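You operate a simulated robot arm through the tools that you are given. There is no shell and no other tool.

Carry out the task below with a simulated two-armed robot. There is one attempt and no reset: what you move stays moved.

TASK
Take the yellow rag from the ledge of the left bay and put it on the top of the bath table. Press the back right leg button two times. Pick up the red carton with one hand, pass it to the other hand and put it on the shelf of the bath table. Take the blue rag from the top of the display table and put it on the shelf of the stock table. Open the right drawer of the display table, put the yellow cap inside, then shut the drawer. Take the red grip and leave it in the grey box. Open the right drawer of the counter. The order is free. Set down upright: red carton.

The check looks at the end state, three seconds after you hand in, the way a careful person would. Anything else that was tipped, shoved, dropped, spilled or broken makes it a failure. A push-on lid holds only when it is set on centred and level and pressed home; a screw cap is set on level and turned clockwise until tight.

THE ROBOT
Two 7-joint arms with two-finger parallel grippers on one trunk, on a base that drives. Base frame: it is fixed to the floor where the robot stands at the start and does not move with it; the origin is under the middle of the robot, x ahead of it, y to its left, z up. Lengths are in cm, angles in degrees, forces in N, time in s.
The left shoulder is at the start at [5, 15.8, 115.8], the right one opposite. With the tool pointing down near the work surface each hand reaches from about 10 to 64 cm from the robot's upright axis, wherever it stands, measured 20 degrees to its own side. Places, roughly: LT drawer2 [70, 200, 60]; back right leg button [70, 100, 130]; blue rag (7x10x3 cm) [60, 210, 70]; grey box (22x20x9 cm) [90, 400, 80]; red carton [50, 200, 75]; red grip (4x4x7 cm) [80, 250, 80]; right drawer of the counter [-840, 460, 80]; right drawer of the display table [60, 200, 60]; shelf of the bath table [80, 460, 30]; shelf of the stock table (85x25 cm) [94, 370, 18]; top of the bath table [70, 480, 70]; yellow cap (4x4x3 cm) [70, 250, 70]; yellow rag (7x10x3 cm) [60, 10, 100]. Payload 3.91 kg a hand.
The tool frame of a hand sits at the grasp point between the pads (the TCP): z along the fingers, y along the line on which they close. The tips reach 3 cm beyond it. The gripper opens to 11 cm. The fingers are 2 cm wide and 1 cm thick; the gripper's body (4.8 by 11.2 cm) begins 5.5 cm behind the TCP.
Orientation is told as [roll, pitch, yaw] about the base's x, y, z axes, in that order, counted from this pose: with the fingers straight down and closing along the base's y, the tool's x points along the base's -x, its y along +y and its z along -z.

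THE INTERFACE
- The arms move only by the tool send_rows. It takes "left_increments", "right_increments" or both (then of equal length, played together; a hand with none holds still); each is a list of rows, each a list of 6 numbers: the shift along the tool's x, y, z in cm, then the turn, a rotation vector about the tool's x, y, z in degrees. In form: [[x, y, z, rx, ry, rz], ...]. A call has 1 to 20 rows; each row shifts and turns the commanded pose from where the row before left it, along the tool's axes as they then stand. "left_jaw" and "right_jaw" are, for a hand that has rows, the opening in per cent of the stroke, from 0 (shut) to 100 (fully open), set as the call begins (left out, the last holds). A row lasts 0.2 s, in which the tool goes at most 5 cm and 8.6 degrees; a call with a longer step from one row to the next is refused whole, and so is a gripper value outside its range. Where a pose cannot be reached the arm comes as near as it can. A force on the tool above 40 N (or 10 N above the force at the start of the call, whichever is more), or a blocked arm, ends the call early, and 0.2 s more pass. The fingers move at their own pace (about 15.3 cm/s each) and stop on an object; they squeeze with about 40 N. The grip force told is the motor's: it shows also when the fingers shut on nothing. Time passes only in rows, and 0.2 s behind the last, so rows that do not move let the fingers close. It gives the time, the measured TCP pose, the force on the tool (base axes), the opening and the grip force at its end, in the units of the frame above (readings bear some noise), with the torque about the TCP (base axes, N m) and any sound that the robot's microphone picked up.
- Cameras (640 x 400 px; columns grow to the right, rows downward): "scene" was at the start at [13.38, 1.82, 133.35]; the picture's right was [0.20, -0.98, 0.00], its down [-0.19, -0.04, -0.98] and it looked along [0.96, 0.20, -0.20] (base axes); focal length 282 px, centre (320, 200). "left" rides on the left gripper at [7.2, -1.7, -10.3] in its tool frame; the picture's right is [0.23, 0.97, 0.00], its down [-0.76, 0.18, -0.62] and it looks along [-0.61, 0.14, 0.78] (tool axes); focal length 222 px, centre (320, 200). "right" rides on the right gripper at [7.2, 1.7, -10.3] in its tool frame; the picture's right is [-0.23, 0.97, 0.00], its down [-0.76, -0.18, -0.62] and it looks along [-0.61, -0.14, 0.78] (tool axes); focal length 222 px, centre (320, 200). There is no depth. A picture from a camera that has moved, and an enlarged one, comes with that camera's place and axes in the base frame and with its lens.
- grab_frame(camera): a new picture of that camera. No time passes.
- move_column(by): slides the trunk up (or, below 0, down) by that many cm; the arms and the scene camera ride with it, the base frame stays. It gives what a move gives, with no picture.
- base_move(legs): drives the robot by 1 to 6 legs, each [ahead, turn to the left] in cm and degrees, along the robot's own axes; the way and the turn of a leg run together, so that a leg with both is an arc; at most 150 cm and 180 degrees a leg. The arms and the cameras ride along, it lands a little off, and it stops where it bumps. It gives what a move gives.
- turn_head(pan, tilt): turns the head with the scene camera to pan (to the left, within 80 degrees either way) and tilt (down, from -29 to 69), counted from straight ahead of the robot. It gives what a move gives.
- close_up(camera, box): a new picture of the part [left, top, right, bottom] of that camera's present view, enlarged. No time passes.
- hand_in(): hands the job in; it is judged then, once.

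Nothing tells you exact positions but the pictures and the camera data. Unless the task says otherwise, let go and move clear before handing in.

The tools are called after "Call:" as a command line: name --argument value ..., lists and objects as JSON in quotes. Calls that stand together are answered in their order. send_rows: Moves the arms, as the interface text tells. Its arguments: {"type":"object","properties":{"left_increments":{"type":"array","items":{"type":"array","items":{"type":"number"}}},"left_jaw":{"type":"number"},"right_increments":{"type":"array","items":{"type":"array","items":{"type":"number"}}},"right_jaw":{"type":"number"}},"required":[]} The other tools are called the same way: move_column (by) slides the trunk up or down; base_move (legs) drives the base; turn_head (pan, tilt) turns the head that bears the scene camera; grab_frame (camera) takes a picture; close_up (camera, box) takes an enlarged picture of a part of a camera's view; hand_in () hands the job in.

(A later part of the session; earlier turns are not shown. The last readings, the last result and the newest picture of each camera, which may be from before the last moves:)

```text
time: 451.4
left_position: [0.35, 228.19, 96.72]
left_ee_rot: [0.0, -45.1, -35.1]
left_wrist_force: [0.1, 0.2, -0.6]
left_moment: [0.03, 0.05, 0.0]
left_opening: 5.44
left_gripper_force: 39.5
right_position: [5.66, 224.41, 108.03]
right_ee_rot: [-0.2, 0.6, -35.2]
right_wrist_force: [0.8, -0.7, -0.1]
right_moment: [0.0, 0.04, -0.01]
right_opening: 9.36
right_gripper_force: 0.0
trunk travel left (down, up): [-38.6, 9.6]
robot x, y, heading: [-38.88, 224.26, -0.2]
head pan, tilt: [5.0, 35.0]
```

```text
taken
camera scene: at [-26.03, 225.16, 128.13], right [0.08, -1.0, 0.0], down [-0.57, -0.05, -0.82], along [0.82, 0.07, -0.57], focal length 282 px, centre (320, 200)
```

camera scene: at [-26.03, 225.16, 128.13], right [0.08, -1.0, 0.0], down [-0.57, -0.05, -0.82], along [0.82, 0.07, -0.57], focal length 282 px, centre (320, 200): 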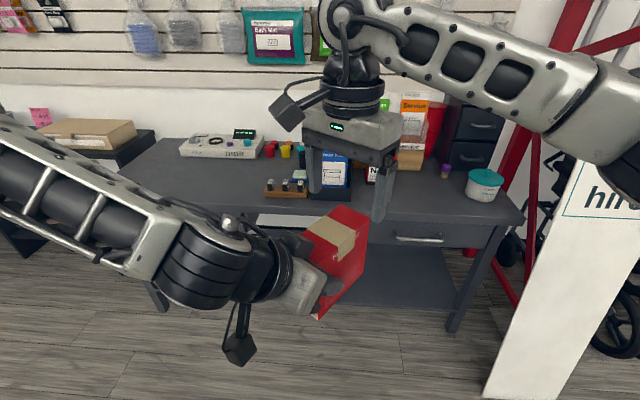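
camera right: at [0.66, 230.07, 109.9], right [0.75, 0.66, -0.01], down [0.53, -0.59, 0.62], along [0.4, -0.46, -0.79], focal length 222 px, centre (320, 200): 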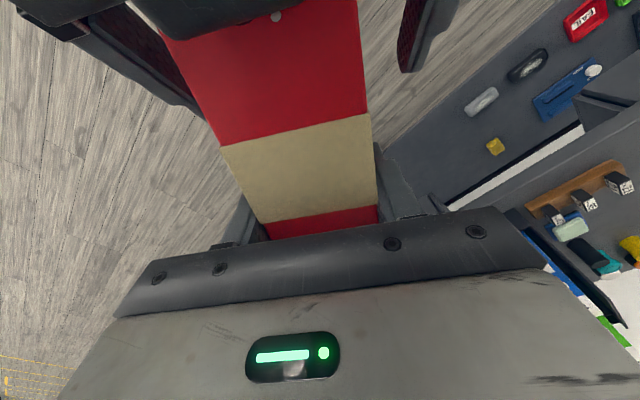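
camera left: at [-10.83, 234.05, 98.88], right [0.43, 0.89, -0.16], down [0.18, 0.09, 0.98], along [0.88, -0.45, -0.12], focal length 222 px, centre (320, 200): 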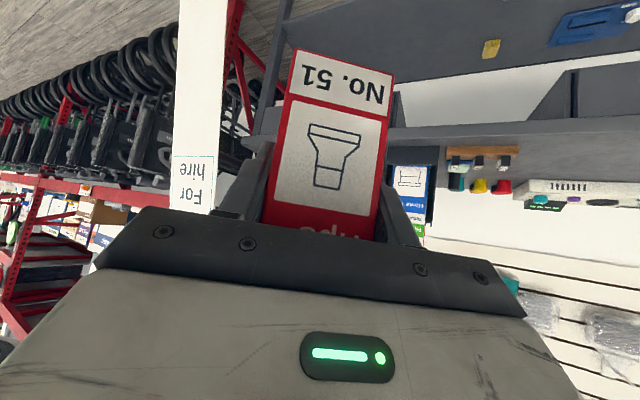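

The carton is now in the left hand, upright. I tuck the right hand away and bring the left hand with the carton out to its natural side, straightening its yaw.

Call:
send_rows --right_increments '[[0, 0, -2, 0, 0, 0], [0, 0, -2, 0, 0, 0], [-1.1, -3.3, -0.3, 0, 0, 0], [-1.1, -3.3, -0.3, 0, 0, 0], [-1.1, -3.3, -0.3, 0, 0, 0], [-1.1, -3.3, -0.3, 0, 0, 0], [-1.1, -3.3, -0.3, 0, 0, 0], [-1.1, -3.3, -0.3, 0, 0, 0], [0, 0, 0, 0, 0, -8], [0, 0, 0, 0, 0, -8], [0, 0, 0, 0, 0, -8], [0, 0, 0, 0, 0, -8]]'

Call:
send_rows --left_increments '[[0.5, 1.0, -0.5, 0, 0, 0], [0.8, 1.6, -0.8, 0, 0, 0], [0.9, 1.8, -0.9, 0, 0, 0], [0.9, 1.8, -0.9, 0, 0, 0], [0.9, 1.8, -0.9, 0, 0, 0], [0.9, 1.8, -0.9, 0, 0, 0], [0.8, 1.6, -0.8, 0, 0, 0], [0, 0, 0, -3, 0, -3], [0, 0, 0, -4, 0, -4], [0, 0, 0, -4, 0, -4], [0, 0, 0, -4, 0, -4], [0, 0, 0, -4, 0, -4], [0, 0, 0, -4, 0, -4], [0, 0, 0, -2, 0, -2]]'

Call:
grab_frame --camera "scene"

Call:
grab_frame --camera "left"

```text
time: 454.0
left_position: [0.44, 228.43, 96.76]
left_ee_rot: [0.0, -45.1, -35.2]
left_wrist_force: [0.5, -0.3, 0.6]
left_moment: [0.05, 0.07, 0.05]
left_opening: 5.46
left_gripper_force: 40.2
right_position: [-0.34, 204.35, 113.79]
right_ee_rot: [0.2, 0.6, -3.2]
right_wrist_force: [-0.2, -0.3, -0.3]
right_moment: [-0.02, -0.03, 0.0]
right_opening: 9.35
right_gripper_force: 0.1
trunk travel left (down, up): [-38.6, 9.6]
robot x, y, heading: [-39.04, 224.34, -0.2]
head pan, tilt: [5.0, 35.0]
```

```text
time: 457.0
left_position: [0.61, 242.2, 96.62]
left_ee_rot: [0.1, -45.1, 0.3]
left_wrist_force: [-0.2, 0.3, 0.4]
left_moment: [-0.02, 0.07, 0.0]
left_opening: 5.43
left_gripper_force: 40.0
left hand out of reach, approached as far as the arm can: row 11
right_position: [-0.36, 204.28, 113.88]
right_ee_rot: [0.2, 0.5, -3.2]
right_wrist_force: [0.5, 0.3, 0.1]
right_moment: [0.01, -0.01, -0.04]
right_opening: 9.34
right_gripper_force: 0.1
trunk travel left (down, up): [-38.6, 9.6]
robot x, y, heading: [-39.06, 224.52, -0.5]
head pan, tilt: [5.0, 35.0]
```

```text
taken
camera scene: at [-26.02, 225.15, 128.13], right [0.08, -1.0, 0.0], down [-0.57, -0.05, -0.82], along [0.82, 0.07, -0.57], focal length 282 px, centre (320, 200)
```

scene: 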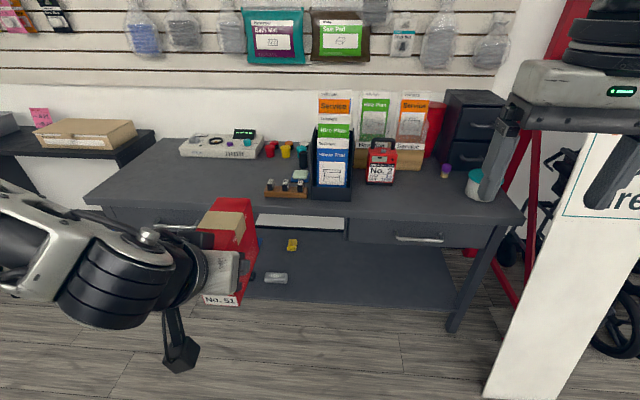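

```text
taken
camera left: at [-11.79, 240.43, 98.77], right [-0.17, 0.97, -0.16], down [0.1, 0.18, 0.98], along [0.98, 0.15, -0.12], focal length 222 px, centre (320, 200)
```

left: 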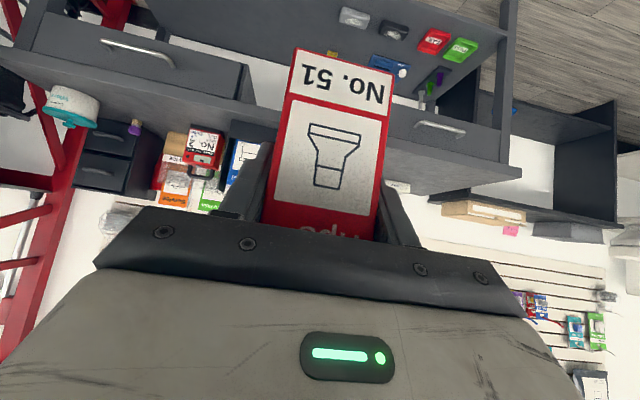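

The carton sits upright in the left hand. I drive to the bath table.

Call:
base_move --legs '[[-5, 0], [0, 90.5], [130, 0], [71, 0], [0, -90]]'

Call:
turn_head --pan 5 --tilt 30

Call:
grab_frame --camera "scene"

Call:
grab_frame --camera "left"

```text
time: 475.2
left_position: [1.47, 441.06, 96.59]
left_ee_rot: [0.0, -45.0, -2.6]
left_wrist_force: [0.3, 1.2, -0.5]
left_moment: [-0.04, 0.09, 0.01]
left_opening: 5.49
left_gripper_force: 39.8
right_position: [-1.59, 403.42, 113.8]
right_ee_rot: [0.3, 0.6, -6.4]
right_wrist_force: [-0.4, 0.2, -0.1]
right_moment: [-0.03, 0.0, -0.02]
right_opening: 9.35
right_gripper_force: 0.2
trunk travel left (down, up): [-38.6, 9.6]
robot x, y, heading: [-39.23, 425.63, -3.5]
head pan, tilt: [5.0, 35.0]
```

```text
time: 475.9
left_position: [1.47, 441.1, 96.63]
left_ee_rot: [-0.1, -45.1, -2.7]
left_wrist_force: [0.0, -0.1, -0.9]
left_moment: [0.03, 0.06, 0.01]
left_opening: 5.47
left_gripper_force: 40.3
right_position: [-1.56, 403.45, 113.81]
right_ee_rot: [0.0, 0.5, -6.3]
right_wrist_force: [-0.5, 0.1, 0.2]
right_moment: [-0.04, -0.01, -0.02]
right_opening: 9.34
right_gripper_force: 0.0
trunk travel left (down, up): [-38.6, 9.6]
robot x, y, heading: [-39.21, 425.9, -3.4]
head pan, tilt: [5.0, 30.0]
```

```text
taken
camera scene: at [-25.85, 425.51, 128.91], right [0.03, -1.0, 0.0], down [-0.5, -0.01, -0.87], along [0.87, 0.02, -0.5], focal length 282 px, centre (320, 200)
```

scene: 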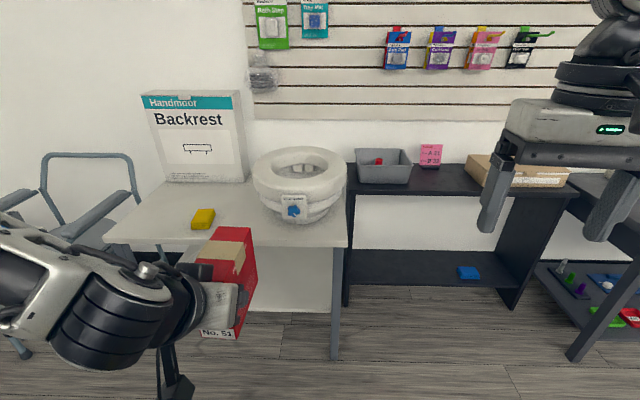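

```text
taken
camera left: at [-11.09, 440.02, 98.77], right [-0.11, 0.98, -0.16], down [0.11, 0.17, 0.98], along [0.99, 0.1, -0.12], focal length 222 px, centre (320, 200)
```

left: 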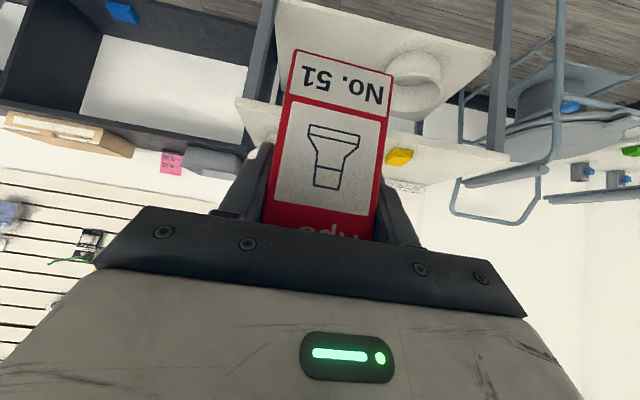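

Call:
base_move --legs '[[0, 3.5]]'

Call:
move_column --by -38

Call:
send_rows --left_increments '[[0.2, 0, 1.0, 0, 0, 0], [0.35, 0, 1.7, 0, 0, 0], [0.35, 0, 1.9, 0, 0, 0], [0.35, 0, 1.9, 0, 0, 0], [0.35, 0, 1.9, 0, 0, 0], [0.35, 0, 1.9, 0, 0, 0], [0.35, 0, 1.9, 0, 0, 0], [0.35, 0, 1.9, 0, 0, 0], [0.35, 0, 1.9, 0, 0, 0], [0.35, 0, 1.9, 0, 0, 0], [0.35, 0, 1.9, 0, 0, 0], [0.2, 0, 1.0, 0, 0, 0]]'

Call:
turn_head --pan 10 --tilt 30

Call:
grab_frame --camera "scene"

Call:
grab_frame --camera "left"

```text
time: 476.7
left_position: [0.45, 443.69, 96.55]
left_ee_rot: [-0.1, -45.1, 0.9]
left_wrist_force: [0.1, -0.5, 0.3]
left_moment: [0.0, 0.05, 0.0]
left_opening: 5.49
left_gripper_force: 39.9
right_position: [-0.32, 405.85, 113.85]
right_ee_rot: [0.1, 0.6, -2.6]
right_wrist_force: [0.3, 0.3, 0.5]
right_moment: [-0.02, 0.0, 0.03]
right_opening: 9.34
right_gripper_force: 0.0
trunk travel left (down, up): [-38.6, 9.6]
robot x, y, heading: [-39.16, 425.58, -0.0]
head pan, tilt: [5.0, 30.0]
```

```text
time: 480.4
left_position: [0.4, 443.57, 58.61]
left_ee_rot: [0.1, -45.1, 0.8]
left_wrist_force: [0.6, -0.1, -0.3]
left_moment: [-0.01, 0.09, -0.04]
left_opening: 5.47
left_gripper_force: 40.1
right_position: [-0.19, 405.92, 75.84]
right_ee_rot: [0.2, 0.7, -2.7]
right_wrist_force: [0.3, 0.5, -0.4]
right_moment: [-0.01, 0.01, 0.02]
right_opening: 9.35
right_gripper_force: 0.0
trunk travel left (down, up): [-0.6, 47.6]
robot x, y, heading: [-38.97, 425.45, 0.0]
head pan, tilt: [5.0, 30.0]
```

```text
time: 483.0
left_position: [10.72, 448.93, 48.01]
left_ee_rot: [0.0, -45.0, 0.8]
left_wrist_force: [0.7, 0.4, 0.2]
left_moment: [0.01, 0.08, -0.02]
left_opening: 5.48
left_gripper_force: 40.0
left hand out of reach, approached as far as the arm can: row 6, 7, 8, 9, 10, 11, 12
right_position: [-0.34, 405.91, 75.89]
right_ee_rot: [0.1, 0.6, -2.7]
right_wrist_force: [0.6, -0.1, 0.2]
right_moment: [0.01, 0.0, 0.0]
right_opening: 9.35
right_gripper_force: 0.0
trunk travel left (down, up): [-0.6, 47.6]
robot x, y, heading: [-39.3, 425.79, 0.4]
head pan, tilt: [5.0, 30.0]
```

```text
time: 483.6
left_position: [10.75, 448.83, 47.91]
left_ee_rot: [0.1, -45.0, 0.9]
left_wrist_force: [0.1, -0.2, 0.3]
left_moment: [0.01, 0.09, 0.0]
left_opening: 5.48
left_gripper_force: 40.3
right_position: [-0.18, 405.9, 75.85]
right_ee_rot: [0.1, 0.6, -2.7]
right_wrist_force: [-0.1, 0.0, 0.6]
right_moment: [-0.01, 0.03, 0.02]
right_opening: 9.38
right_gripper_force: 0.0
trunk travel left (down, up): [-0.6, 47.6]
robot x, y, heading: [-38.98, 425.09, -0.0]
head pan, tilt: [10.0, 30.0]
```

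```text
taken
camera scene: at [-25.99, 427.11, 90.91], right [0.18, -0.98, 0.0], down [-0.49, -0.09, -0.87], along [0.85, 0.15, -0.5], focal length 282 px, centre (320, 200)
```

scene: 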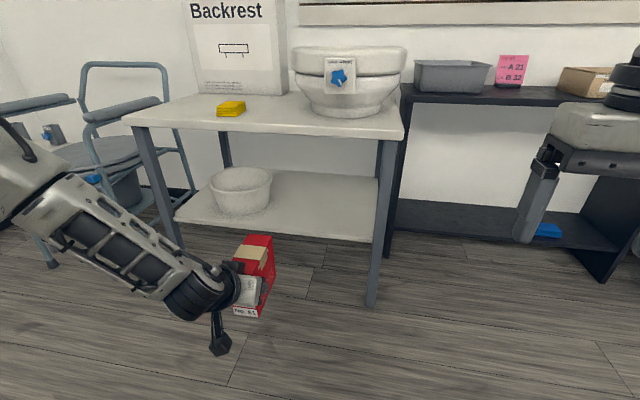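

```text
taken
camera left: at [-1.76, 446.92, 50.05], right [-0.17, 0.97, -0.16], down [0.1, 0.18, 0.98], along [0.98, 0.16, -0.12], focal length 222 px, centre (320, 200)
```

left: 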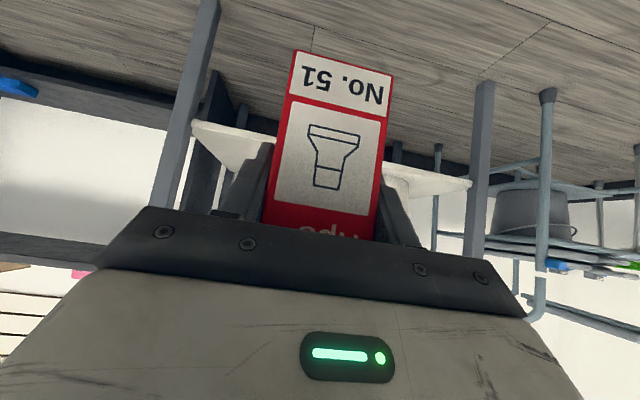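

Lower positions need the arm stretched further. I extend forward first, then down.

Call:
send_rows --left_increments '[[-1.0, 0, 1.0, 0, 0, 0], [-1.4, 0, 1.4, 0, 0, 0], [-1.4, 0, 1.4, 0, 0, 0], [-1.4, 0, 1.4, 0, 0, 0], [-0.8, 0, 0.8, 0, 0, 0]]'

Call:
send_rows --left_increments '[[1.0, 0, 1.0, 0, 0, 0], [1.3, 0, 1.3, 0, 0, 0], [1.3, 0, 1.3, 0, 0, 0], [1.3, 0, 1.3, 0, 0, 0], [1.3, 0, 1.3, 0, 0, 0], [1.0, 0, 1.0, 0, 0, 0]]'

```text
time: 484.8
left_position: [17.86, 450.55, 50.34]
left_ee_rot: [0.1, -44.9, 0.9]
left_wrist_force: [0.0, -0.3, -0.1]
left_moment: [0.02, 0.09, -0.02]
left_opening: 5.46
left_gripper_force: 40.4
left hand out of reach, approached as far as the arm can: row 1, 2, 3, 4, 5
right_position: [-0.17, 405.83, 75.71]
right_ee_rot: [0.0, 0.7, -2.7]
right_wrist_force: [0.5, 0.9, -1.0]
right_moment: [-0.01, -0.01, -0.04]
right_opening: 9.36
right_gripper_force: 0.0
trunk travel left (down, up): [-0.6, 47.6]
robot x, y, heading: [-39.12, 425.54, 0.1]
head pan, tilt: [10.0, 30.0]
```

```text
time: 486.2
left_position: [14.33, 453.63, 46.81]
left_ee_rot: [0.0, -45.0, 0.8]
left_wrist_force: [1.1, 0.1, 0.7]
left_moment: [0.01, 0.09, -0.01]
left_opening: 5.46
left_gripper_force: 40.4
left hand out of reach, approached as far as the arm can: row 1, 2, 3, 4, 5, 6
right_position: [-0.28, 405.86, 75.81]
right_ee_rot: [0.1, 0.6, -2.6]
right_wrist_force: [0.4, 0.5, -0.5]
right_moment: [-0.02, -0.01, 0.03]
right_opening: 9.32
right_gripper_force: 0.0
trunk travel left (down, up): [-0.6, 47.6]
robot x, y, heading: [-39.1, 425.19, -0.1]
head pan, tilt: [10.0, 30.0]
```

With the hand pitched 45° I cannot get low enough for the shelf. I will set the carton on the free middle of the stock table top, regrip it with a steeper left hand, and then place it. First I raise the trunk and tuck the hand.

Call:
move_column --by 40

Call:
send_rows --left_increments '[[0, -1, -0.5, 0, 0, 0], [0.3, -1.5, -1, 0, 0, 0], [0.3, -1.5, -1, 0, 0, 0], [0.3, -1.5, -1, 0, 0, 0], [0.3, -1.5, -1, 0, 0, 0], [0, -1, -0.5, 0, 0, 0]]'

Call:
base_move --legs '[[0, -90], [68, 0], [0, 90], [45, 0]]'

Call:
turn_head --pan 10 --tilt 35

Call:
grab_frame --camera "scene"

Call:
grab_frame --camera "left"

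```text
time: 490.1
left_position: [14.36, 453.68, 86.6]
left_ee_rot: [0.0, -44.9, 0.8]
left_wrist_force: [-0.2, 0.9, -0.1]
left_moment: [0.03, 0.06, 0.03]
left_opening: 5.48
left_gripper_force: 39.9
right_position: [-0.29, 405.76, 115.8]
right_ee_rot: [0.1, 0.5, -2.7]
right_wrist_force: [-0.9, -0.1, -0.3]
right_moment: [0.0, -0.02, 0.02]
right_opening: 9.37
right_gripper_force: 0.1
trunk travel left (down, up): [-40.6, 7.6]
robot x, y, heading: [-39.27, 425.64, 0.6]
head pan, tilt: [10.0, 30.0]
```

```text
time: 491.5
left_position: [9.98, 445.77, 89.68]
left_ee_rot: [-0.1, -45.1, 0.8]
left_wrist_force: [0.8, 0.5, 0.2]
left_moment: [0.04, 0.07, -0.01]
left_opening: 5.47
left_gripper_force: 40.2
left hand out of reach, approached as far as the arm can: row 6
right_position: [-0.31, 405.84, 115.86]
right_ee_rot: [0.1, 0.6, -2.6]
right_wrist_force: [-0.4, 0.6, -0.1]
right_moment: [0.0, -0.01, -0.03]
right_opening: 9.36
right_gripper_force: 0.0
trunk travel left (down, up): [-40.6, 7.6]
robot x, y, heading: [-39.2, 425.57, 0.1]
head pan, tilt: [10.0, 30.0]
```

```text
time: 505.2
left_position: [53.48, 377.29, 89.56]
left_ee_rot: [0.0, -45.0, 0.2]
left_wrist_force: [0.3, -0.8, -0.4]
left_moment: [-0.02, 0.1, -0.01]
left_opening: 5.5
left_gripper_force: 40.6
right_position: [42.84, 337.3, 115.91]
right_ee_rot: [0.1, 0.6, -3.4]
right_wrist_force: [-0.1, -0.7, 0.4]
right_moment: [0.0, 0.02, -0.01]
right_opening: 9.35
right_gripper_force: 0.0
trunk travel left (down, up): [-40.6, 7.6]
robot x, y, heading: [4.37, 357.72, -0.4]
head pan, tilt: [10.0, 30.0]
```

```text
time: 505.9
left_position: [53.41, 377.37, 89.78]
left_ee_rot: [0.0, -45.1, 0.3]
left_wrist_force: [0.1, -0.6, 0.8]
left_moment: [-0.04, 0.07, 0.0]
left_opening: 5.48
left_gripper_force: 39.6
right_position: [42.74, 337.41, 115.9]
right_ee_rot: [0.1, 0.6, -3.4]
right_wrist_force: [0.1, 0.1, -0.5]
right_moment: [-0.02, -0.04, -0.02]
right_opening: 9.35
right_gripper_force: 0.0
trunk travel left (down, up): [-40.6, 7.6]
robot x, y, heading: [4.48, 357.48, -0.5]
head pan, tilt: [10.0, 35.0]
```

```text
taken
camera scene: at [17.09, 358.92, 130.14], right [0.17, -0.99, 0.0], down [-0.57, -0.09, -0.82], along [0.81, 0.14, -0.57], focal length 282 px, centre (320, 200)
```

scene: 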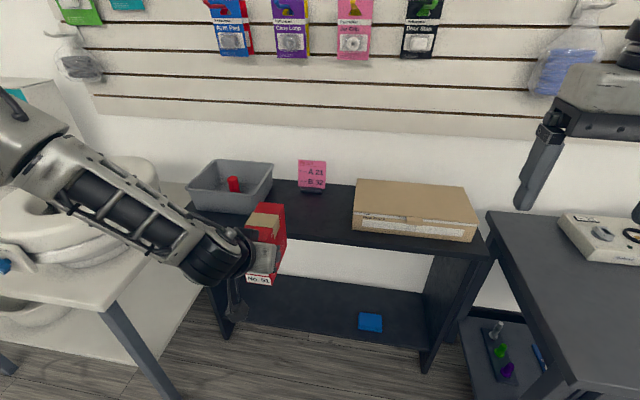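

```text
taken
camera left: at [40.95, 375.57, 91.89], right [-0.16, 0.97, -0.16], down [0.1, 0.18, 0.98], along [0.98, 0.14, -0.12], focal length 222 px, centre (320, 200)
```

left: 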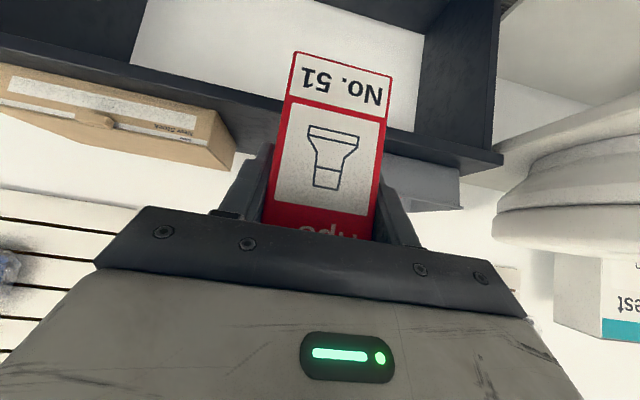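

Call:
base_move --legs '[[29, 0.3]]'

Call:
move_column --by -8.5

Call:
grab_frame --camera "scene"

Call:
close_up --camera "scene" --box '[240, 150, 440, 275]'

```text
time: 507.9
left_position: [82.28, 377.17, 89.69]
left_ee_rot: [0.0, -45.0, 0.3]
left_wrist_force: [-0.3, -0.2, 0.4]
left_moment: [0.01, 0.1, -0.04]
left_opening: 5.46
left_gripper_force: 40.7
right_position: [71.81, 337.3, 115.82]
right_ee_rot: [0.1, 0.6, -3.4]
right_wrist_force: [0.3, 0.0, 0.1]
right_moment: [-0.01, 0.02, 0.0]
right_opening: 9.36
right_gripper_force: 0.1
trunk travel left (down, up): [-40.6, 7.6]
robot x, y, heading: [33.09, 357.28, -0.1]
head pan, tilt: [10.0, 35.0]
```

```text
time: 509.1
left_position: [82.26, 377.14, 81.26]
left_ee_rot: [-0.1, -45.0, 0.4]
left_wrist_force: [-0.2, -0.3, -0.4]
left_moment: [0.01, 0.05, -0.02]
left_opening: 5.47
left_gripper_force: 39.5
right_position: [71.69, 337.35, 107.39]
right_ee_rot: [0.1, 0.6, -3.2]
right_wrist_force: [0.7, 0.5, -0.5]
right_moment: [0.01, -0.01, 0.01]
right_opening: 9.35
right_gripper_force: 0.1
trunk travel left (down, up): [-32.1, 16.1]
robot x, y, heading: [33.05, 357.22, -0.3]
head pan, tilt: [10.0, 35.0]
```

```text
taken
camera scene: at [45.92, 358.71, 121.64], right [0.17, -0.99, 0.0], down [-0.57, -0.1, -0.82], along [0.81, 0.14, -0.57], focal length 282 px, centre (320, 200)
```

scene: 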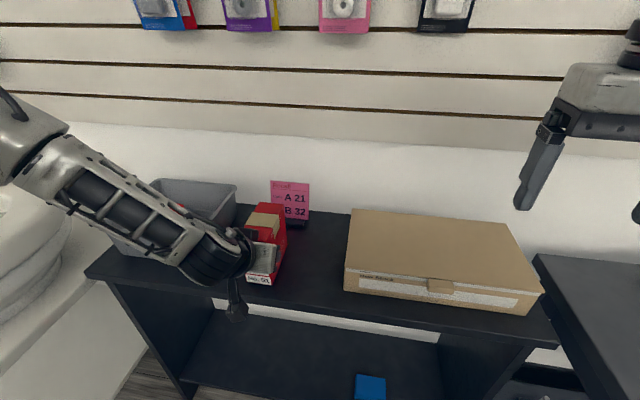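

```text
3.20 times, centred on (340, 212) of scene
camera zoom: at [45.92, 358.71, 121.64], right [0.17, -0.99, 0.0], down [-0.57, -0.1, -0.82], along [0.81, 0.14, -0.57], focal length 904 px, centre (256, 160)
```

zoom: 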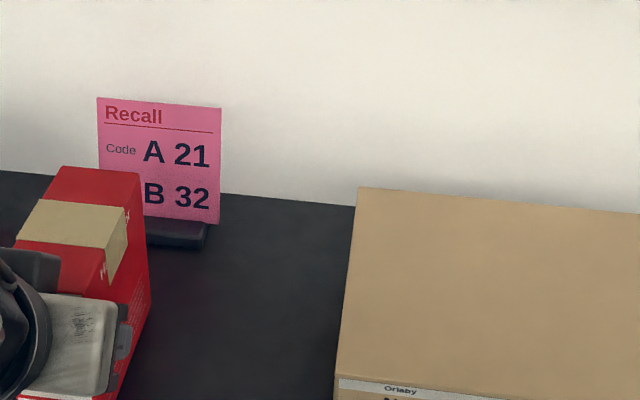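

Call:
move_column --by -1.2

Call:
move_column --by -0.5

Call:
move_column --by -0.4

```text
time: 509.7
left_position: [82.33, 377.11, 80.62]
left_ee_rot: [-0.1, -45.8, 0.3]
left_wrist_force: [-3.4, 3.4, 29.7]
left_moment: [0.22, 0.96, -0.09]
left_opening: 5.47
left_gripper_force: 39.6
right_position: [71.47, 337.21, 106.17]
right_ee_rot: [0.1, 0.4, -3.2]
right_wrist_force: [0.1, 0.8, 0.5]
right_moment: [-0.03, 0.01, -0.01]
right_opening: 9.34
right_gripper_force: 0.0
trunk travel left (down, up): [-30.9, 17.3]
robot x, y, heading: [32.99, 357.18, -0.2]
head pan, tilt: [10.0, 35.0]
```

```text
time: 510.1
left_position: [82.69, 377.08, 80.53]
left_ee_rot: [-0.2, -46.1, 0.3]
left_wrist_force: [-2.5, -0.8, 12.5]
left_moment: [-0.17, 0.49, -0.07]
left_opening: 5.45
left_gripper_force: 40.2
right_position: [71.54, 337.33, 105.95]
right_ee_rot: [0.1, 0.5, -3.2]
right_wrist_force: [-1.0, 0.2, -0.2]
right_moment: [-0.01, 0.02, 0.0]
right_opening: 9.38
right_gripper_force: 0.1
trunk travel left (down, up): [-30.7, 17.5]
robot x, y, heading: [33.18, 357.47, -0.5]
head pan, tilt: [10.0, 35.0]
stopped: the force on the tool passed its limit at 46 N (the readings are from after the stop); the commanded pose is now the measured one
```

```text
time: 510.6
left_position: [82.64, 376.97, 80.47]
left_ee_rot: [0.1, -46.6, 0.2]
left_wrist_force: [-6.1, 1.8, 33.3]
left_moment: [0.27, -0.89, -0.09]
left_opening: 5.44
left_gripper_force: 40.3
right_position: [71.4, 337.24, 105.66]
right_ee_rot: [0.2, 0.4, -3.2]
right_wrist_force: [-0.7, 0.3, -0.1]
right_moment: [0.01, -0.01, 0.0]
right_opening: 9.33
right_gripper_force: 0.0
trunk travel left (down, up): [-30.3, 17.9]
robot x, y, heading: [33.15, 356.91, -0.3]
head pan, tilt: [10.0, 35.0]
```

The carton stands on the stock table. I ease the pressure, open, and withdraw along the fingers.

Call:
move_column --by 0.5

Call:
send_rows --left_increments '[[0, 0, 0, 0, 0, 0], [0, 0, 0, 0, 0, 0], [0, 0, 0, 0, 0, 0]]' --left_jaw 100

Call:
send_rows --left_increments '[[0, 0, -1.5, 0, 0, 0], [0, 0, -2.5, 0, 0, 0], [0, 0, -3, 0, 0, 0], [0, 0, -3, 0, 0, 0], [0, 0, -3, 0, 0, 0]]'

Call:
grab_frame --camera "left"

Call:
grab_frame --camera "scene"

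```text
time: 511.1
left_position: [82.59, 377.04, 80.35]
left_ee_rot: [0.0, -45.8, 0.3]
left_wrist_force: [5.1, -1.4, 11.4]
left_moment: [-0.01, -1.09, -0.24]
left_opening: 5.48
left_gripper_force: 39.8
right_position: [71.63, 337.25, 106.07]
right_ee_rot: [0.2, 0.7, -3.2]
right_wrist_force: [-0.5, -0.4, 0.3]
right_moment: [0.03, 0.0, 0.02]
right_opening: 9.34
right_gripper_force: 0.0
trunk travel left (down, up): [-30.8, 17.4]
robot x, y, heading: [32.43, 357.1, -0.2]
head pan, tilt: [10.0, 35.0]
```

```text
time: 511.9
left_position: [82.46, 377.13, 80.32]
left_ee_rot: [-0.1, -45.7, 0.4]
left_wrist_force: [-0.5, -0.5, -0.8]
left_moment: [-0.01, 0.02, 0.03]
left_opening: 11.0
left_gripper_force: 0.0
right_position: [71.69, 337.2, 106.07]
right_ee_rot: [0.0, 0.5, -3.2]
right_wrist_force: [0.0, 0.1, -0.4]
right_moment: [0.02, 0.0, 0.03]
right_opening: 9.37
right_gripper_force: 0.1
trunk travel left (down, up): [-30.8, 17.4]
robot x, y, heading: [32.68, 357.24, -0.3]
head pan, tilt: [10.0, 35.0]
```

```text
time: 513.1
left_position: [73.21, 377.27, 89.3]
left_ee_rot: [0.0, -45.9, 0.3]
left_wrist_force: [0.5, -0.2, 0.6]
left_moment: [0.0, 0.01, 0.01]
left_opening: 10.99
left_gripper_force: 0.1
right_position: [71.63, 337.19, 106.11]
right_ee_rot: [0.1, 0.6, -3.3]
right_wrist_force: [-0.5, 0.0, 0.7]
right_moment: [0.0, 0.01, 0.01]
right_opening: 9.34
right_gripper_force: 0.1
trunk travel left (down, up): [-30.8, 17.4]
robot x, y, heading: [32.92, 357.47, -0.7]
head pan, tilt: [10.0, 35.0]
```

```text
taken
camera left: at [60.69, 375.45, 91.34], right [-0.16, 0.97, -0.16], down [0.08, 0.18, 0.98], along [0.98, 0.15, -0.11], focal length 222 px, centre (320, 200)
```

left: 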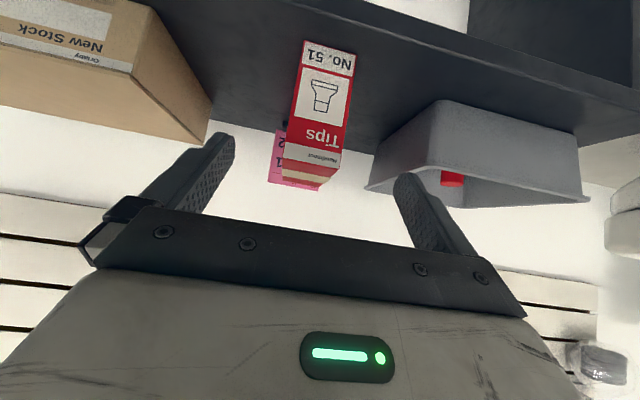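

```text
taken
camera scene: at [45.9, 358.72, 120.36], right [0.17, -0.99, 0.0], down [-0.57, -0.1, -0.82], along [0.81, 0.14, -0.57], focal length 282 px, centre (320, 200)
```

scene: 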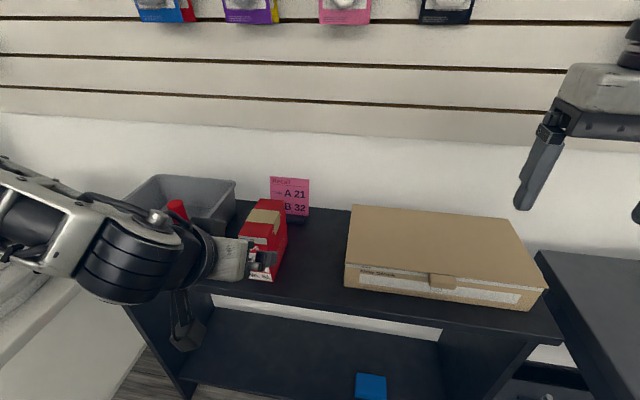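

The carton stands upright. I now make the left hand steeper (pitch about -22°) and come in from above its near end.

Call:
send_rows --left_increments '[[0, 0, -0.5, 0, 8, 0], [0, 0, -0.5, 0, 8, 0], [0, 0, 0, 0, 7.8, 0], [-2.3, -0.07, -0.3, 0, 0, 0], [-2.3, -0.07, -0.2, 0, 0, 0], [-2.3, -0.07, 0, 0, 0, 0]]'

Call:
grab_frame --camera "left"

Call:
close_up --camera "scene" --box '[180, 150, 380, 275]'

```text
time: 514.5
left_position: [78.79, 376.94, 93.27]
left_ee_rot: [-0.1, -22.1, 0.3]
left_wrist_force: [0.7, -0.2, 0.4]
left_moment: [0.04, 0.0, 0.01]
left_opening: 10.98
left_gripper_force: 0.1
right_position: [71.73, 337.18, 106.09]
right_ee_rot: [0.2, 0.6, -3.2]
right_wrist_force: [0.3, -0.5, -0.4]
right_moment: [-0.01, 0.03, 0.0]
right_opening: 9.35
right_gripper_force: 0.0
trunk travel left (down, up): [-30.8, 17.4]
robot x, y, heading: [32.46, 357.14, -0.6]
head pan, tilt: [10.0, 35.0]
```

```text
taken
camera left: at [68.1, 375.27, 100.14], right [-0.22, 0.97, -0.09], down [0.47, 0.18, 0.86], along [0.85, 0.15, -0.5], focal length 222 px, centre (320, 200)
```

left: 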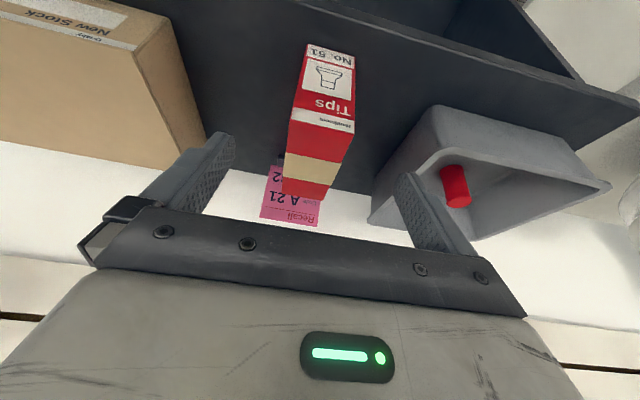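

```text
3.20 times, centred on (280, 212) of scene
camera zoom: at [45.93, 358.71, 120.35], right [0.17, -0.99, 0.0], down [-0.57, -0.1, -0.82], along [0.81, 0.14, -0.57], focal length 904 px, centre (448, 160)
```

zoom: 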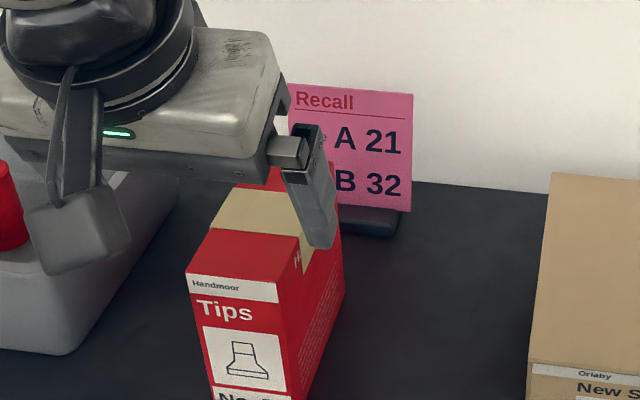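

Call:
send_rows --left_increments '[[-0.5, 0.25, 1.5, 0, 0, 0], [-0.5, 0.25, 2, 0, 0, 0], [0, 0, 2.2, 0, 0, 0], [0, 0, 2.2, 0, 0, 0], [0, 0, 2.2, 0, 0, 0], [0, 0, 2.0, 0, 0, 0]]'

Call:
grab_frame --camera "left"

Call:
close_up --camera "scene" --box '[180, 150, 380, 275]'

```text
time: 515.9
left_position: [84.18, 377.53, 82.31]
left_ee_rot: [-0.1, -22.0, 0.3]
left_wrist_force: [-0.9, -0.6, 0.4]
left_moment: [0.0, 0.01, 0.02]
left_opening: 11.02
left_gripper_force: 0.1
right_position: [71.85, 337.26, 106.12]
right_ee_rot: [0.1, 0.5, -3.2]
right_wrist_force: [0.0, -0.7, -0.5]
right_moment: [0.03, 0.04, -0.01]
right_opening: 9.35
right_gripper_force: 0.0
trunk travel left (down, up): [-30.8, 17.4]
robot x, y, heading: [33.14, 357.25, -0.3]
head pan, tilt: [10.0, 35.0]
```

```text
taken
camera left: at [73.58, 375.76, 89.16], right [-0.22, 0.97, -0.09], down [0.47, 0.18, 0.86], along [0.86, 0.15, -0.5], focal length 222 px, centre (320, 200)
```

left: 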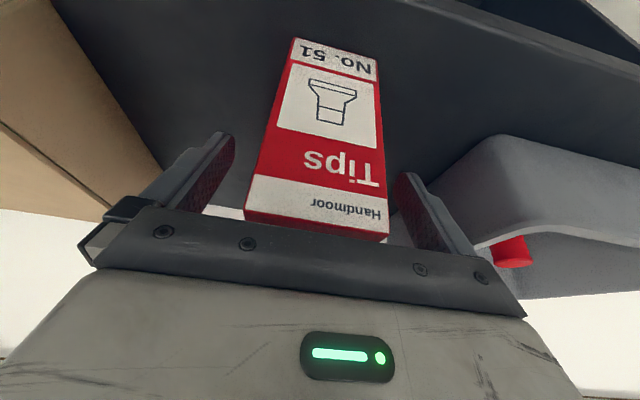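

```text
3.20 times, centred on (280, 212) of scene
camera zoom: at [45.93, 358.72, 120.35], right [0.17, -0.99, 0.0], down [-0.57, -0.1, -0.82], along [0.81, 0.14, -0.57], focal length 904 px, centre (448, 160)
```

zoom: 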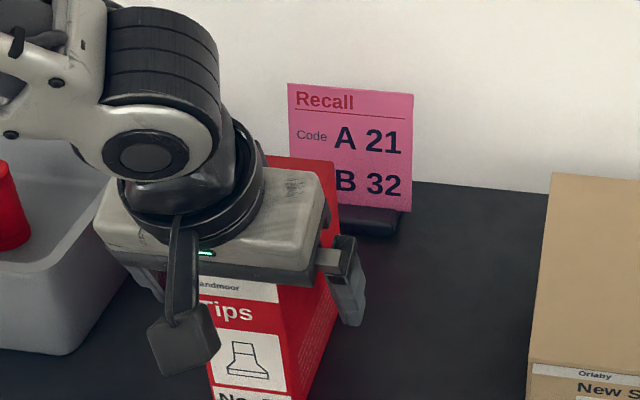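

Call:
send_rows --left_increments '[[0, 0, 0, 0, 0, 0], [0, 0, 0, 0, 0, 0], [0, 0, 0, 0, 0, 0], [0, 0, 0, 0, 0, 0]]' --left_jaw 0

Call:
move_column --by 4

Call:
grab_frame --camera "scene"

Call:
grab_frame --camera "left"

```text
time: 516.9
left_position: [84.23, 377.49, 82.41]
left_ee_rot: [-0.2, -22.0, 0.3]
left_wrist_force: [1.2, -1.2, 0.6]
left_moment: [-0.16, -0.3, -0.04]
left_opening: 5.49
left_gripper_force: 40.2
right_position: [71.7, 337.26, 106.05]
right_ee_rot: [0.2, 0.5, -3.2]
right_wrist_force: [0.3, -0.6, 0.7]
right_moment: [-0.02, 0.02, 0.04]
right_opening: 9.37
right_gripper_force: 0.0
trunk travel left (down, up): [-30.8, 17.4]
robot x, y, heading: [32.81, 357.32, -0.3]
head pan, tilt: [10.0, 35.0]
```

```text
time: 517.8
left_position: [84.14, 377.38, 86.29]
left_ee_rot: [-0.1, -22.0, 0.3]
left_wrist_force: [-0.1, -0.2, -1.8]
left_moment: [0.01, 0.07, -0.02]
left_opening: 5.48
left_gripper_force: 39.7
right_position: [71.8, 337.27, 110.07]
right_ee_rot: [0.2, 0.6, -3.2]
right_wrist_force: [0.8, 0.1, 0.3]
right_moment: [0.02, 0.01, 0.01]
right_opening: 9.34
right_gripper_force: 0.0
trunk travel left (down, up): [-34.8, 13.4]
robot x, y, heading: [33.23, 357.42, -0.5]
head pan, tilt: [10.0, 35.0]
```

```text
taken
camera scene: at [45.96, 358.72, 124.35], right [0.17, -0.99, 0.0], down [-0.57, -0.1, -0.82], along [0.81, 0.14, -0.57], focal length 282 px, centre (320, 200)
```

scene: 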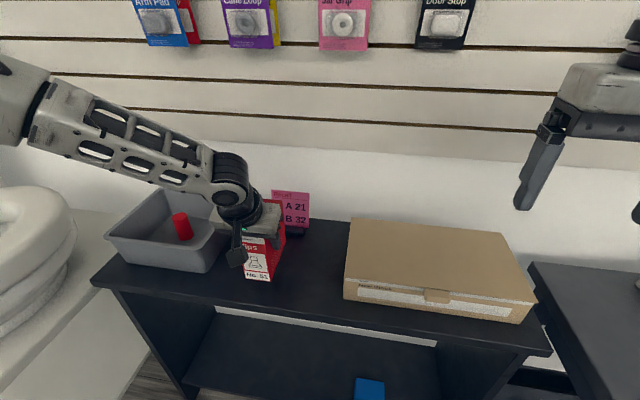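

```text
taken
camera left: at [73.56, 375.78, 93.15], right [-0.22, 0.97, -0.09], down [0.47, 0.18, 0.86], along [0.85, 0.15, -0.5], focal length 222 px, centre (320, 200)
```

left: 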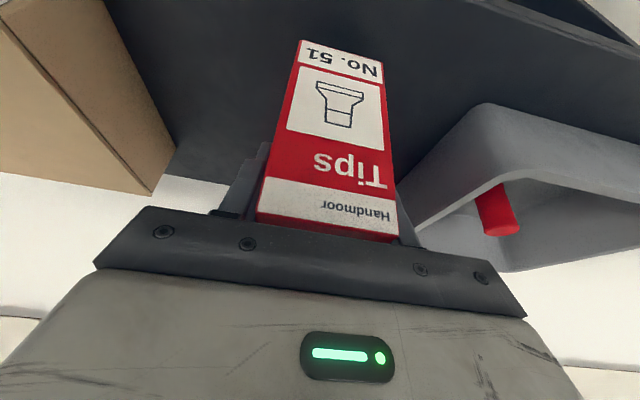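

The carton is regripped and upright. I raise it, back out, and return to the bath table.

Call:
move_column --by 8

Call:
base_move --legs '[[-75, 0], [0, 90.5], [67, 0], [0, -90]]'

Call:
move_column --by -38

Call:
send_rows --left_increments '[[0.3, 0, 1.0, 0, 0, 0], [0.6, 0, 1.6, 0, 0, 0], [0.6, 0, 1.6, 0, 0, 0], [0.6, 0, 1.6, 0, 0, 0], [0.6, 0, 1.6, 0, 0, 0], [0.6, 0, 1.6, 0, 0, 0], [0.6, 0, 1.6, 0, 0, 0], [0.3, 0, 0.8, 0, 0, 0]]'

```text
time: 518.9
left_position: [84.17, 377.57, 94.33]
left_ee_rot: [-0.1, -22.0, 0.2]
left_wrist_force: [0.3, 0.4, -1.7]
left_moment: [-0.04, 0.08, 0.02]
left_opening: 5.45
left_gripper_force: 39.6
right_position: [71.82, 337.27, 118.06]
right_ee_rot: [0.1, 0.5, -3.2]
right_wrist_force: [0.0, 0.2, 0.3]
right_moment: [0.0, -0.01, -0.04]
right_opening: 9.37
right_gripper_force: 0.1
trunk travel left (down, up): [-42.8, 5.4]
robot x, y, heading: [33.18, 357.17, -0.5]
head pan, tilt: [10.0, 35.0]
```

```text
time: 534.0
left_position: [11.15, 445.28, 94.24]
left_ee_rot: [-0.2, -22.0, -0.8]
left_wrist_force: [0.1, 0.3, -1.4]
left_moment: [0.0, 0.02, 0.03]
left_opening: 5.47
left_gripper_force: 40.0
right_position: [-2.25, 405.36, 118.16]
right_ee_rot: [0.1, 0.6, -4.3]
right_wrist_force: [-0.2, -0.4, 0.8]
right_moment: [-0.01, 0.01, 0.03]
right_opening: 9.37
right_gripper_force: 0.1
trunk travel left (down, up): [-42.8, 5.4]
robot x, y, heading: [-40.38, 425.95, -1.4]
head pan, tilt: [10.0, 35.0]
```

```text
time: 537.6
left_position: [11.1, 445.24, 56.25]
left_ee_rot: [-0.1, -21.9, -0.8]
left_wrist_force: [-0.6, 0.0, -2.3]
left_moment: [0.0, 0.0, -0.01]
left_opening: 5.49
left_gripper_force: 39.5
right_position: [-2.29, 405.28, 80.02]
right_ee_rot: [0.1, 0.7, -4.3]
right_wrist_force: [1.3, -0.3, 0.3]
right_moment: [-0.03, 0.01, -0.06]
right_opening: 9.35
right_gripper_force: 0.1
trunk travel left (down, up): [-4.8, 43.4]
robot x, y, heading: [-40.37, 425.8, -1.4]
head pan, tilt: [10.0, 35.0]
```

```text
time: 539.4
left_position: [8.19, 448.95, 49.21]
left_ee_rot: [-0.1, -22.0, -0.8]
left_wrist_force: [0.0, -0.6, -1.3]
left_moment: [0.01, 0.02, 0.01]
left_opening: 5.48
left_gripper_force: 40.1
left hand out of reach, approached as far as the arm can: row 3, 4, 5, 6, 7, 8
right_position: [-2.2, 405.25, 80.02]
right_ee_rot: [0.1, 0.5, -4.3]
right_wrist_force: [0.1, 0.9, 0.1]
right_moment: [-0.05, -0.01, -0.02]
right_opening: 9.37
right_gripper_force: 0.1
trunk travel left (down, up): [-4.8, 43.4]
robot x, y, heading: [-40.38, 426.17, -1.5]
head pan, tilt: [10.0, 35.0]
```

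Still limited with this pitch. I test in free space whether a more vertical hand can get low enough here.

Call:
move_column --by -4.4

Call:
send_rows --left_increments '[[0, 0, 0, 0, 4, 0], [0, 0, 0, 0, 5, 0], [0, 0, 0, 0, 5, 0], [0.1, -0.5, 1, 0, 0, 0], [0.1, -0.5, 1.5, 0, 0, 0], [0.1, -0.5, 1.5, 0, 0, 0], [0.1, -0.5, 1.5, 0, 0, 0], [0.1, 0, 1, 0, 0, 0]]'

Call:
turn_head --pan 30 --tilt 35

Call:
grab_frame --camera "scene"

```text
time: 540.3
left_position: [8.1, 448.89, 44.7]
left_ee_rot: [-0.1, -22.0, -0.8]
left_wrist_force: [-0.3, 0.4, -1.9]
left_moment: [-0.02, 0.03, -0.03]
left_opening: 5.48
left_gripper_force: 40.2
right_position: [-2.09, 405.39, 75.61]
right_ee_rot: [0.1, 0.6, -4.3]
right_wrist_force: [-1.0, -0.5, 0.7]
right_moment: [-0.01, -0.03, 0.01]
right_opening: 9.34
right_gripper_force: 0.0
trunk travel left (down, up): [-0.4, 47.8]
robot x, y, heading: [-40.47, 426.01, -1.5]
head pan, tilt: [10.0, 35.0]
```

```text
time: 542.1
left_position: [5.01, 450.27, 43.53]
left_ee_rot: [-0.2, -8.0, -0.7]
left_wrist_force: [0.2, 0.0, -2.5]
left_moment: [-0.02, 0.0, 0.0]
left_opening: 5.46
left_gripper_force: 40.0
left hand out of reach, approached as far as the arm can: row 2, 3, 4, 5, 6, 7, 8
right_position: [-2.22, 405.34, 75.67]
right_ee_rot: [0.1, 0.5, -4.2]
right_wrist_force: [0.0, 0.5, -0.2]
right_moment: [-0.05, -0.01, 0.01]
right_opening: 9.34
right_gripper_force: 0.0
trunk travel left (down, up): [-0.4, 47.8]
robot x, y, heading: [-40.57, 425.84, -1.4]
head pan, tilt: [10.0, 35.0]
```

```text
time: 542.9
left_position: [5.05, 450.26, 43.48]
left_ee_rot: [-0.1, -8.0, -0.8]
left_wrist_force: [-0.7, -0.8, -1.8]
left_moment: [0.0, 0.03, 0.03]
left_opening: 5.48
left_gripper_force: 40.3
right_position: [-2.2, 405.34, 75.63]
right_ee_rot: [0.0, 0.6, -4.3]
right_wrist_force: [0.6, -0.1, 0.1]
right_moment: [-0.01, 0.02, -0.02]
right_opening: 9.34
right_gripper_force: 0.0
trunk travel left (down, up): [-0.4, 47.8]
robot x, y, heading: [-40.51, 426.1, -1.8]
head pan, tilt: [30.0, 35.0]
```

```text
taken
camera scene: at [-28.52, 430.14, 89.95], right [0.48, -0.88, 0.0], down [-0.5, -0.27, -0.82], along [0.72, 0.39, -0.57], focal length 282 px, centre (320, 200)
```

scene: 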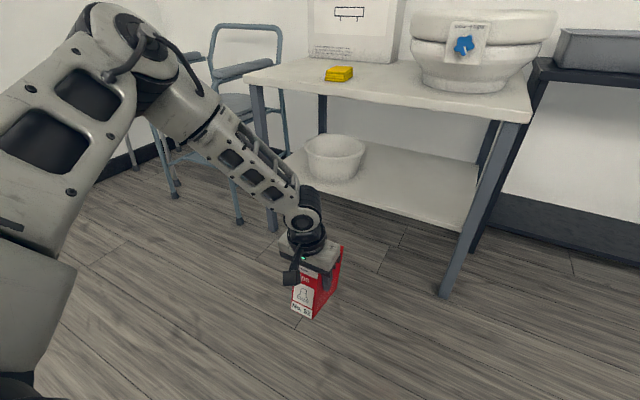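

The left elbow is in an "elbow-up" posture, which blocks low poses. I try to bring the elbow outward by sweeping the hand out to the left and down in free space.

Call:
send_rows --left_increments '[[1.5, 2.2, -0.2, 0, 0, 0], [1.9, 2.6, -0.26, 0, 0, 0], [1.9, 2.6, -0.26, 0, 0, 0], [1.9, 2.6, -0.26, 0, 0, 0], [1.9, 2.6, -0.26, 0, 0, 0], [1.9, 2.6, -0.26, 0, 0, 0], [1.9, 2.6, -0.26, 0, 0, 0], [1.5, 2.2, -0.2, 0, 0, 0]]'

Call:
send_rows --left_increments '[[0, 0, 1.0, 0, 0, 0], [0, 0.3, 1.5, 0, 0, 0], [0, 0.3, 1.5, 0, 0, 0], [0, 0.3, 1.5, 0, 0, 0], [0, 0.3, 1.5, 0, 0, 0], [0, 0, 1.0, 0, 0, 0]]'

Call:
turn_head --pan 55 --tilt 35

Call:
grab_frame --camera "scene"

```text
time: 544.7
left_position: [-9.17, 470.38, 43.57]
left_ee_rot: [-0.2, -8.0, -1.0]
left_wrist_force: [0.0, 0.6, -2.0]
left_moment: [0.04, 0.05, 0.0]
left_opening: 5.46
left_gripper_force: 39.7
right_position: [-2.14, 405.22, 75.64]
right_ee_rot: [0.1, 0.6, -4.3]
right_wrist_force: [-0.6, -0.3, -0.5]
right_moment: [0.0, 0.04, 0.0]
right_opening: 9.36
right_gripper_force: 0.0
trunk travel left (down, up): [-0.4, 47.8]
robot x, y, heading: [-40.36, 425.98, -1.6]
head pan, tilt: [30.0, 35.0]
```

```text
time: 546.1
left_position: [-8.02, 471.61, 35.5]
left_ee_rot: [-0.1, -8.0, -0.8]
left_wrist_force: [0.3, 0.1, -2.8]
left_moment: [0.02, 0.01, 0.02]
left_opening: 5.45
left_gripper_force: 39.7
right_position: [-2.15, 405.46, 75.71]
right_ee_rot: [0.1, 0.6, -4.3]
right_wrist_force: [0.5, -0.4, 0.1]
right_moment: [0.03, 0.04, 0.01]
right_opening: 9.37
right_gripper_force: 0.0
trunk travel left (down, up): [-0.4, 47.8]
robot x, y, heading: [-40.69, 425.96, -1.3]
head pan, tilt: [30.0, 35.0]
```

```text
time: 547.0
left_position: [-7.97, 471.61, 35.49]
left_ee_rot: [-0.1, -8.0, -0.8]
left_wrist_force: [0.0, 0.5, -2.0]
left_moment: [-0.02, 0.04, -0.01]
left_opening: 5.46
left_gripper_force: 39.4
right_position: [-2.09, 405.27, 75.56]
right_ee_rot: [0.2, 0.6, -4.2]
right_wrist_force: [0.6, -0.1, 0.6]
right_moment: [0.01, 0.02, 0.01]
right_opening: 9.36
right_gripper_force: 0.1
trunk travel left (down, up): [-0.4, 47.8]
robot x, y, heading: [-40.72, 426.02, -1.6]
head pan, tilt: [55.0, 35.0]
```

```text
taken
camera scene: at [-31.02, 433.03, 89.95], right [0.8, -0.6, 0.0], down [-0.34, -0.46, -0.82], along [0.49, 0.66, -0.57], focal length 282 px, centre (320, 200)
```

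scene: 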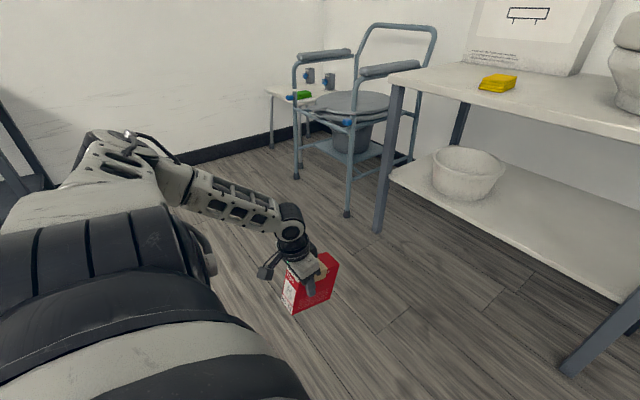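

The elbow now sits outward and low poses work. I sweep the hand forward at this height and restore the upright tilt of the carton.

Call:
send_rows --left_increments '[[-1.5, -1.4, -0.3, 0, 0, 0], [-2.2, -2, -0.3, 0, 0, 0], [-2.2, -2, -0.3, 0, 0, 0], [-2.2, -2, -0.3, 0, 0, 0], [-2.2, -2, -0.3, 0, 0, 0], [-2.2, -2, -0.3, 0, 0, 0], [-2.2, -2, -0.3, 0, 0, 0], [-2.2, -2, -0.3, 0, 0, 0]]'

Call:
send_rows --left_increments '[[0, 0, 0, 0, -4, 0], [0, 0, 0, 0, -5, 0], [0, 0, 0, 0, -5, 0]]'

Call:
turn_head --pan 30 --tilt 35

Call:
grab_frame --camera "scene"

```text
time: 548.8
left_position: [8.14, 455.78, 40.36]
left_ee_rot: [-0.1, -8.0, -0.7]
left_wrist_force: [-0.3, -0.1, -2.0]
left_moment: [0.0, 0.08, 0.0]
left_opening: 5.46
left_gripper_force: 40.0
right_position: [-2.11, 405.37, 75.62]
right_ee_rot: [0.2, 0.6, -4.2]
right_wrist_force: [0.1, 0.4, 0.0]
right_moment: [-0.02, 0.01, 0.01]
right_opening: 9.36
right_gripper_force: 0.0
trunk travel left (down, up): [-0.4, 47.8]
robot x, y, heading: [-40.31, 425.71, -1.5]
head pan, tilt: [55.0, 35.0]
```

```text
time: 549.6
left_position: [8.27, 455.93, 40.32]
left_ee_rot: [-0.2, -22.0, -0.8]
left_wrist_force: [-0.7, 1.0, -1.4]
left_moment: [-0.01, 0.05, -0.03]
left_opening: 5.47
left_gripper_force: 39.9
right_position: [-2.27, 405.32, 75.72]
right_ee_rot: [0.2, 0.6, -4.3]
right_wrist_force: [-0.4, -0.6, -0.1]
right_moment: [0.01, -0.02, -0.03]
right_opening: 9.35
right_gripper_force: 0.1
trunk travel left (down, up): [-0.4, 47.8]
robot x, y, heading: [-40.59, 426.69, -1.8]
head pan, tilt: [55.0, 35.0]
```

```text
time: 550.5
left_position: [8.24, 455.95, 40.39]
left_ee_rot: [0.0, -22.1, -0.9]
left_wrist_force: [-0.8, -0.6, -2.3]
left_moment: [0.03, 0.01, 0.01]
left_opening: 5.48
left_gripper_force: 40.1
right_position: [-2.25, 405.27, 75.75]
right_ee_rot: [0.0, 0.6, -4.3]
right_wrist_force: [0.4, -0.2, 0.5]
right_moment: [0.0, 0.0, -0.03]
right_opening: 9.33
right_gripper_force: 0.0
trunk travel left (down, up): [-0.4, 47.8]
robot x, y, heading: [-40.25, 425.89, -1.3]
head pan, tilt: [30.0, 35.0]
```

```text
taken
camera scene: at [-28.52, 430.16, 89.95], right [0.48, -0.88, 0.0], down [-0.5, -0.27, -0.82], along [0.72, 0.39, -0.57], focal length 282 px, centre (320, 200)
```

scene: 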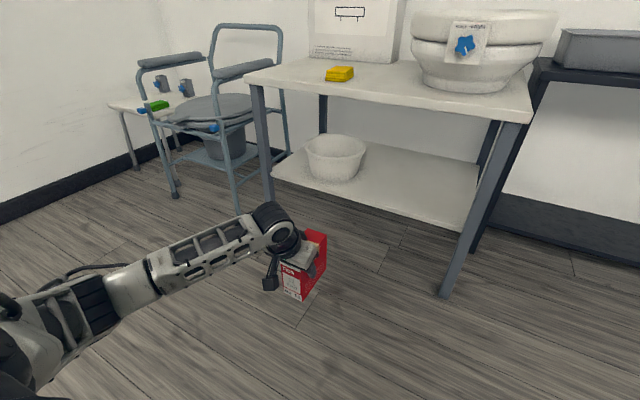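

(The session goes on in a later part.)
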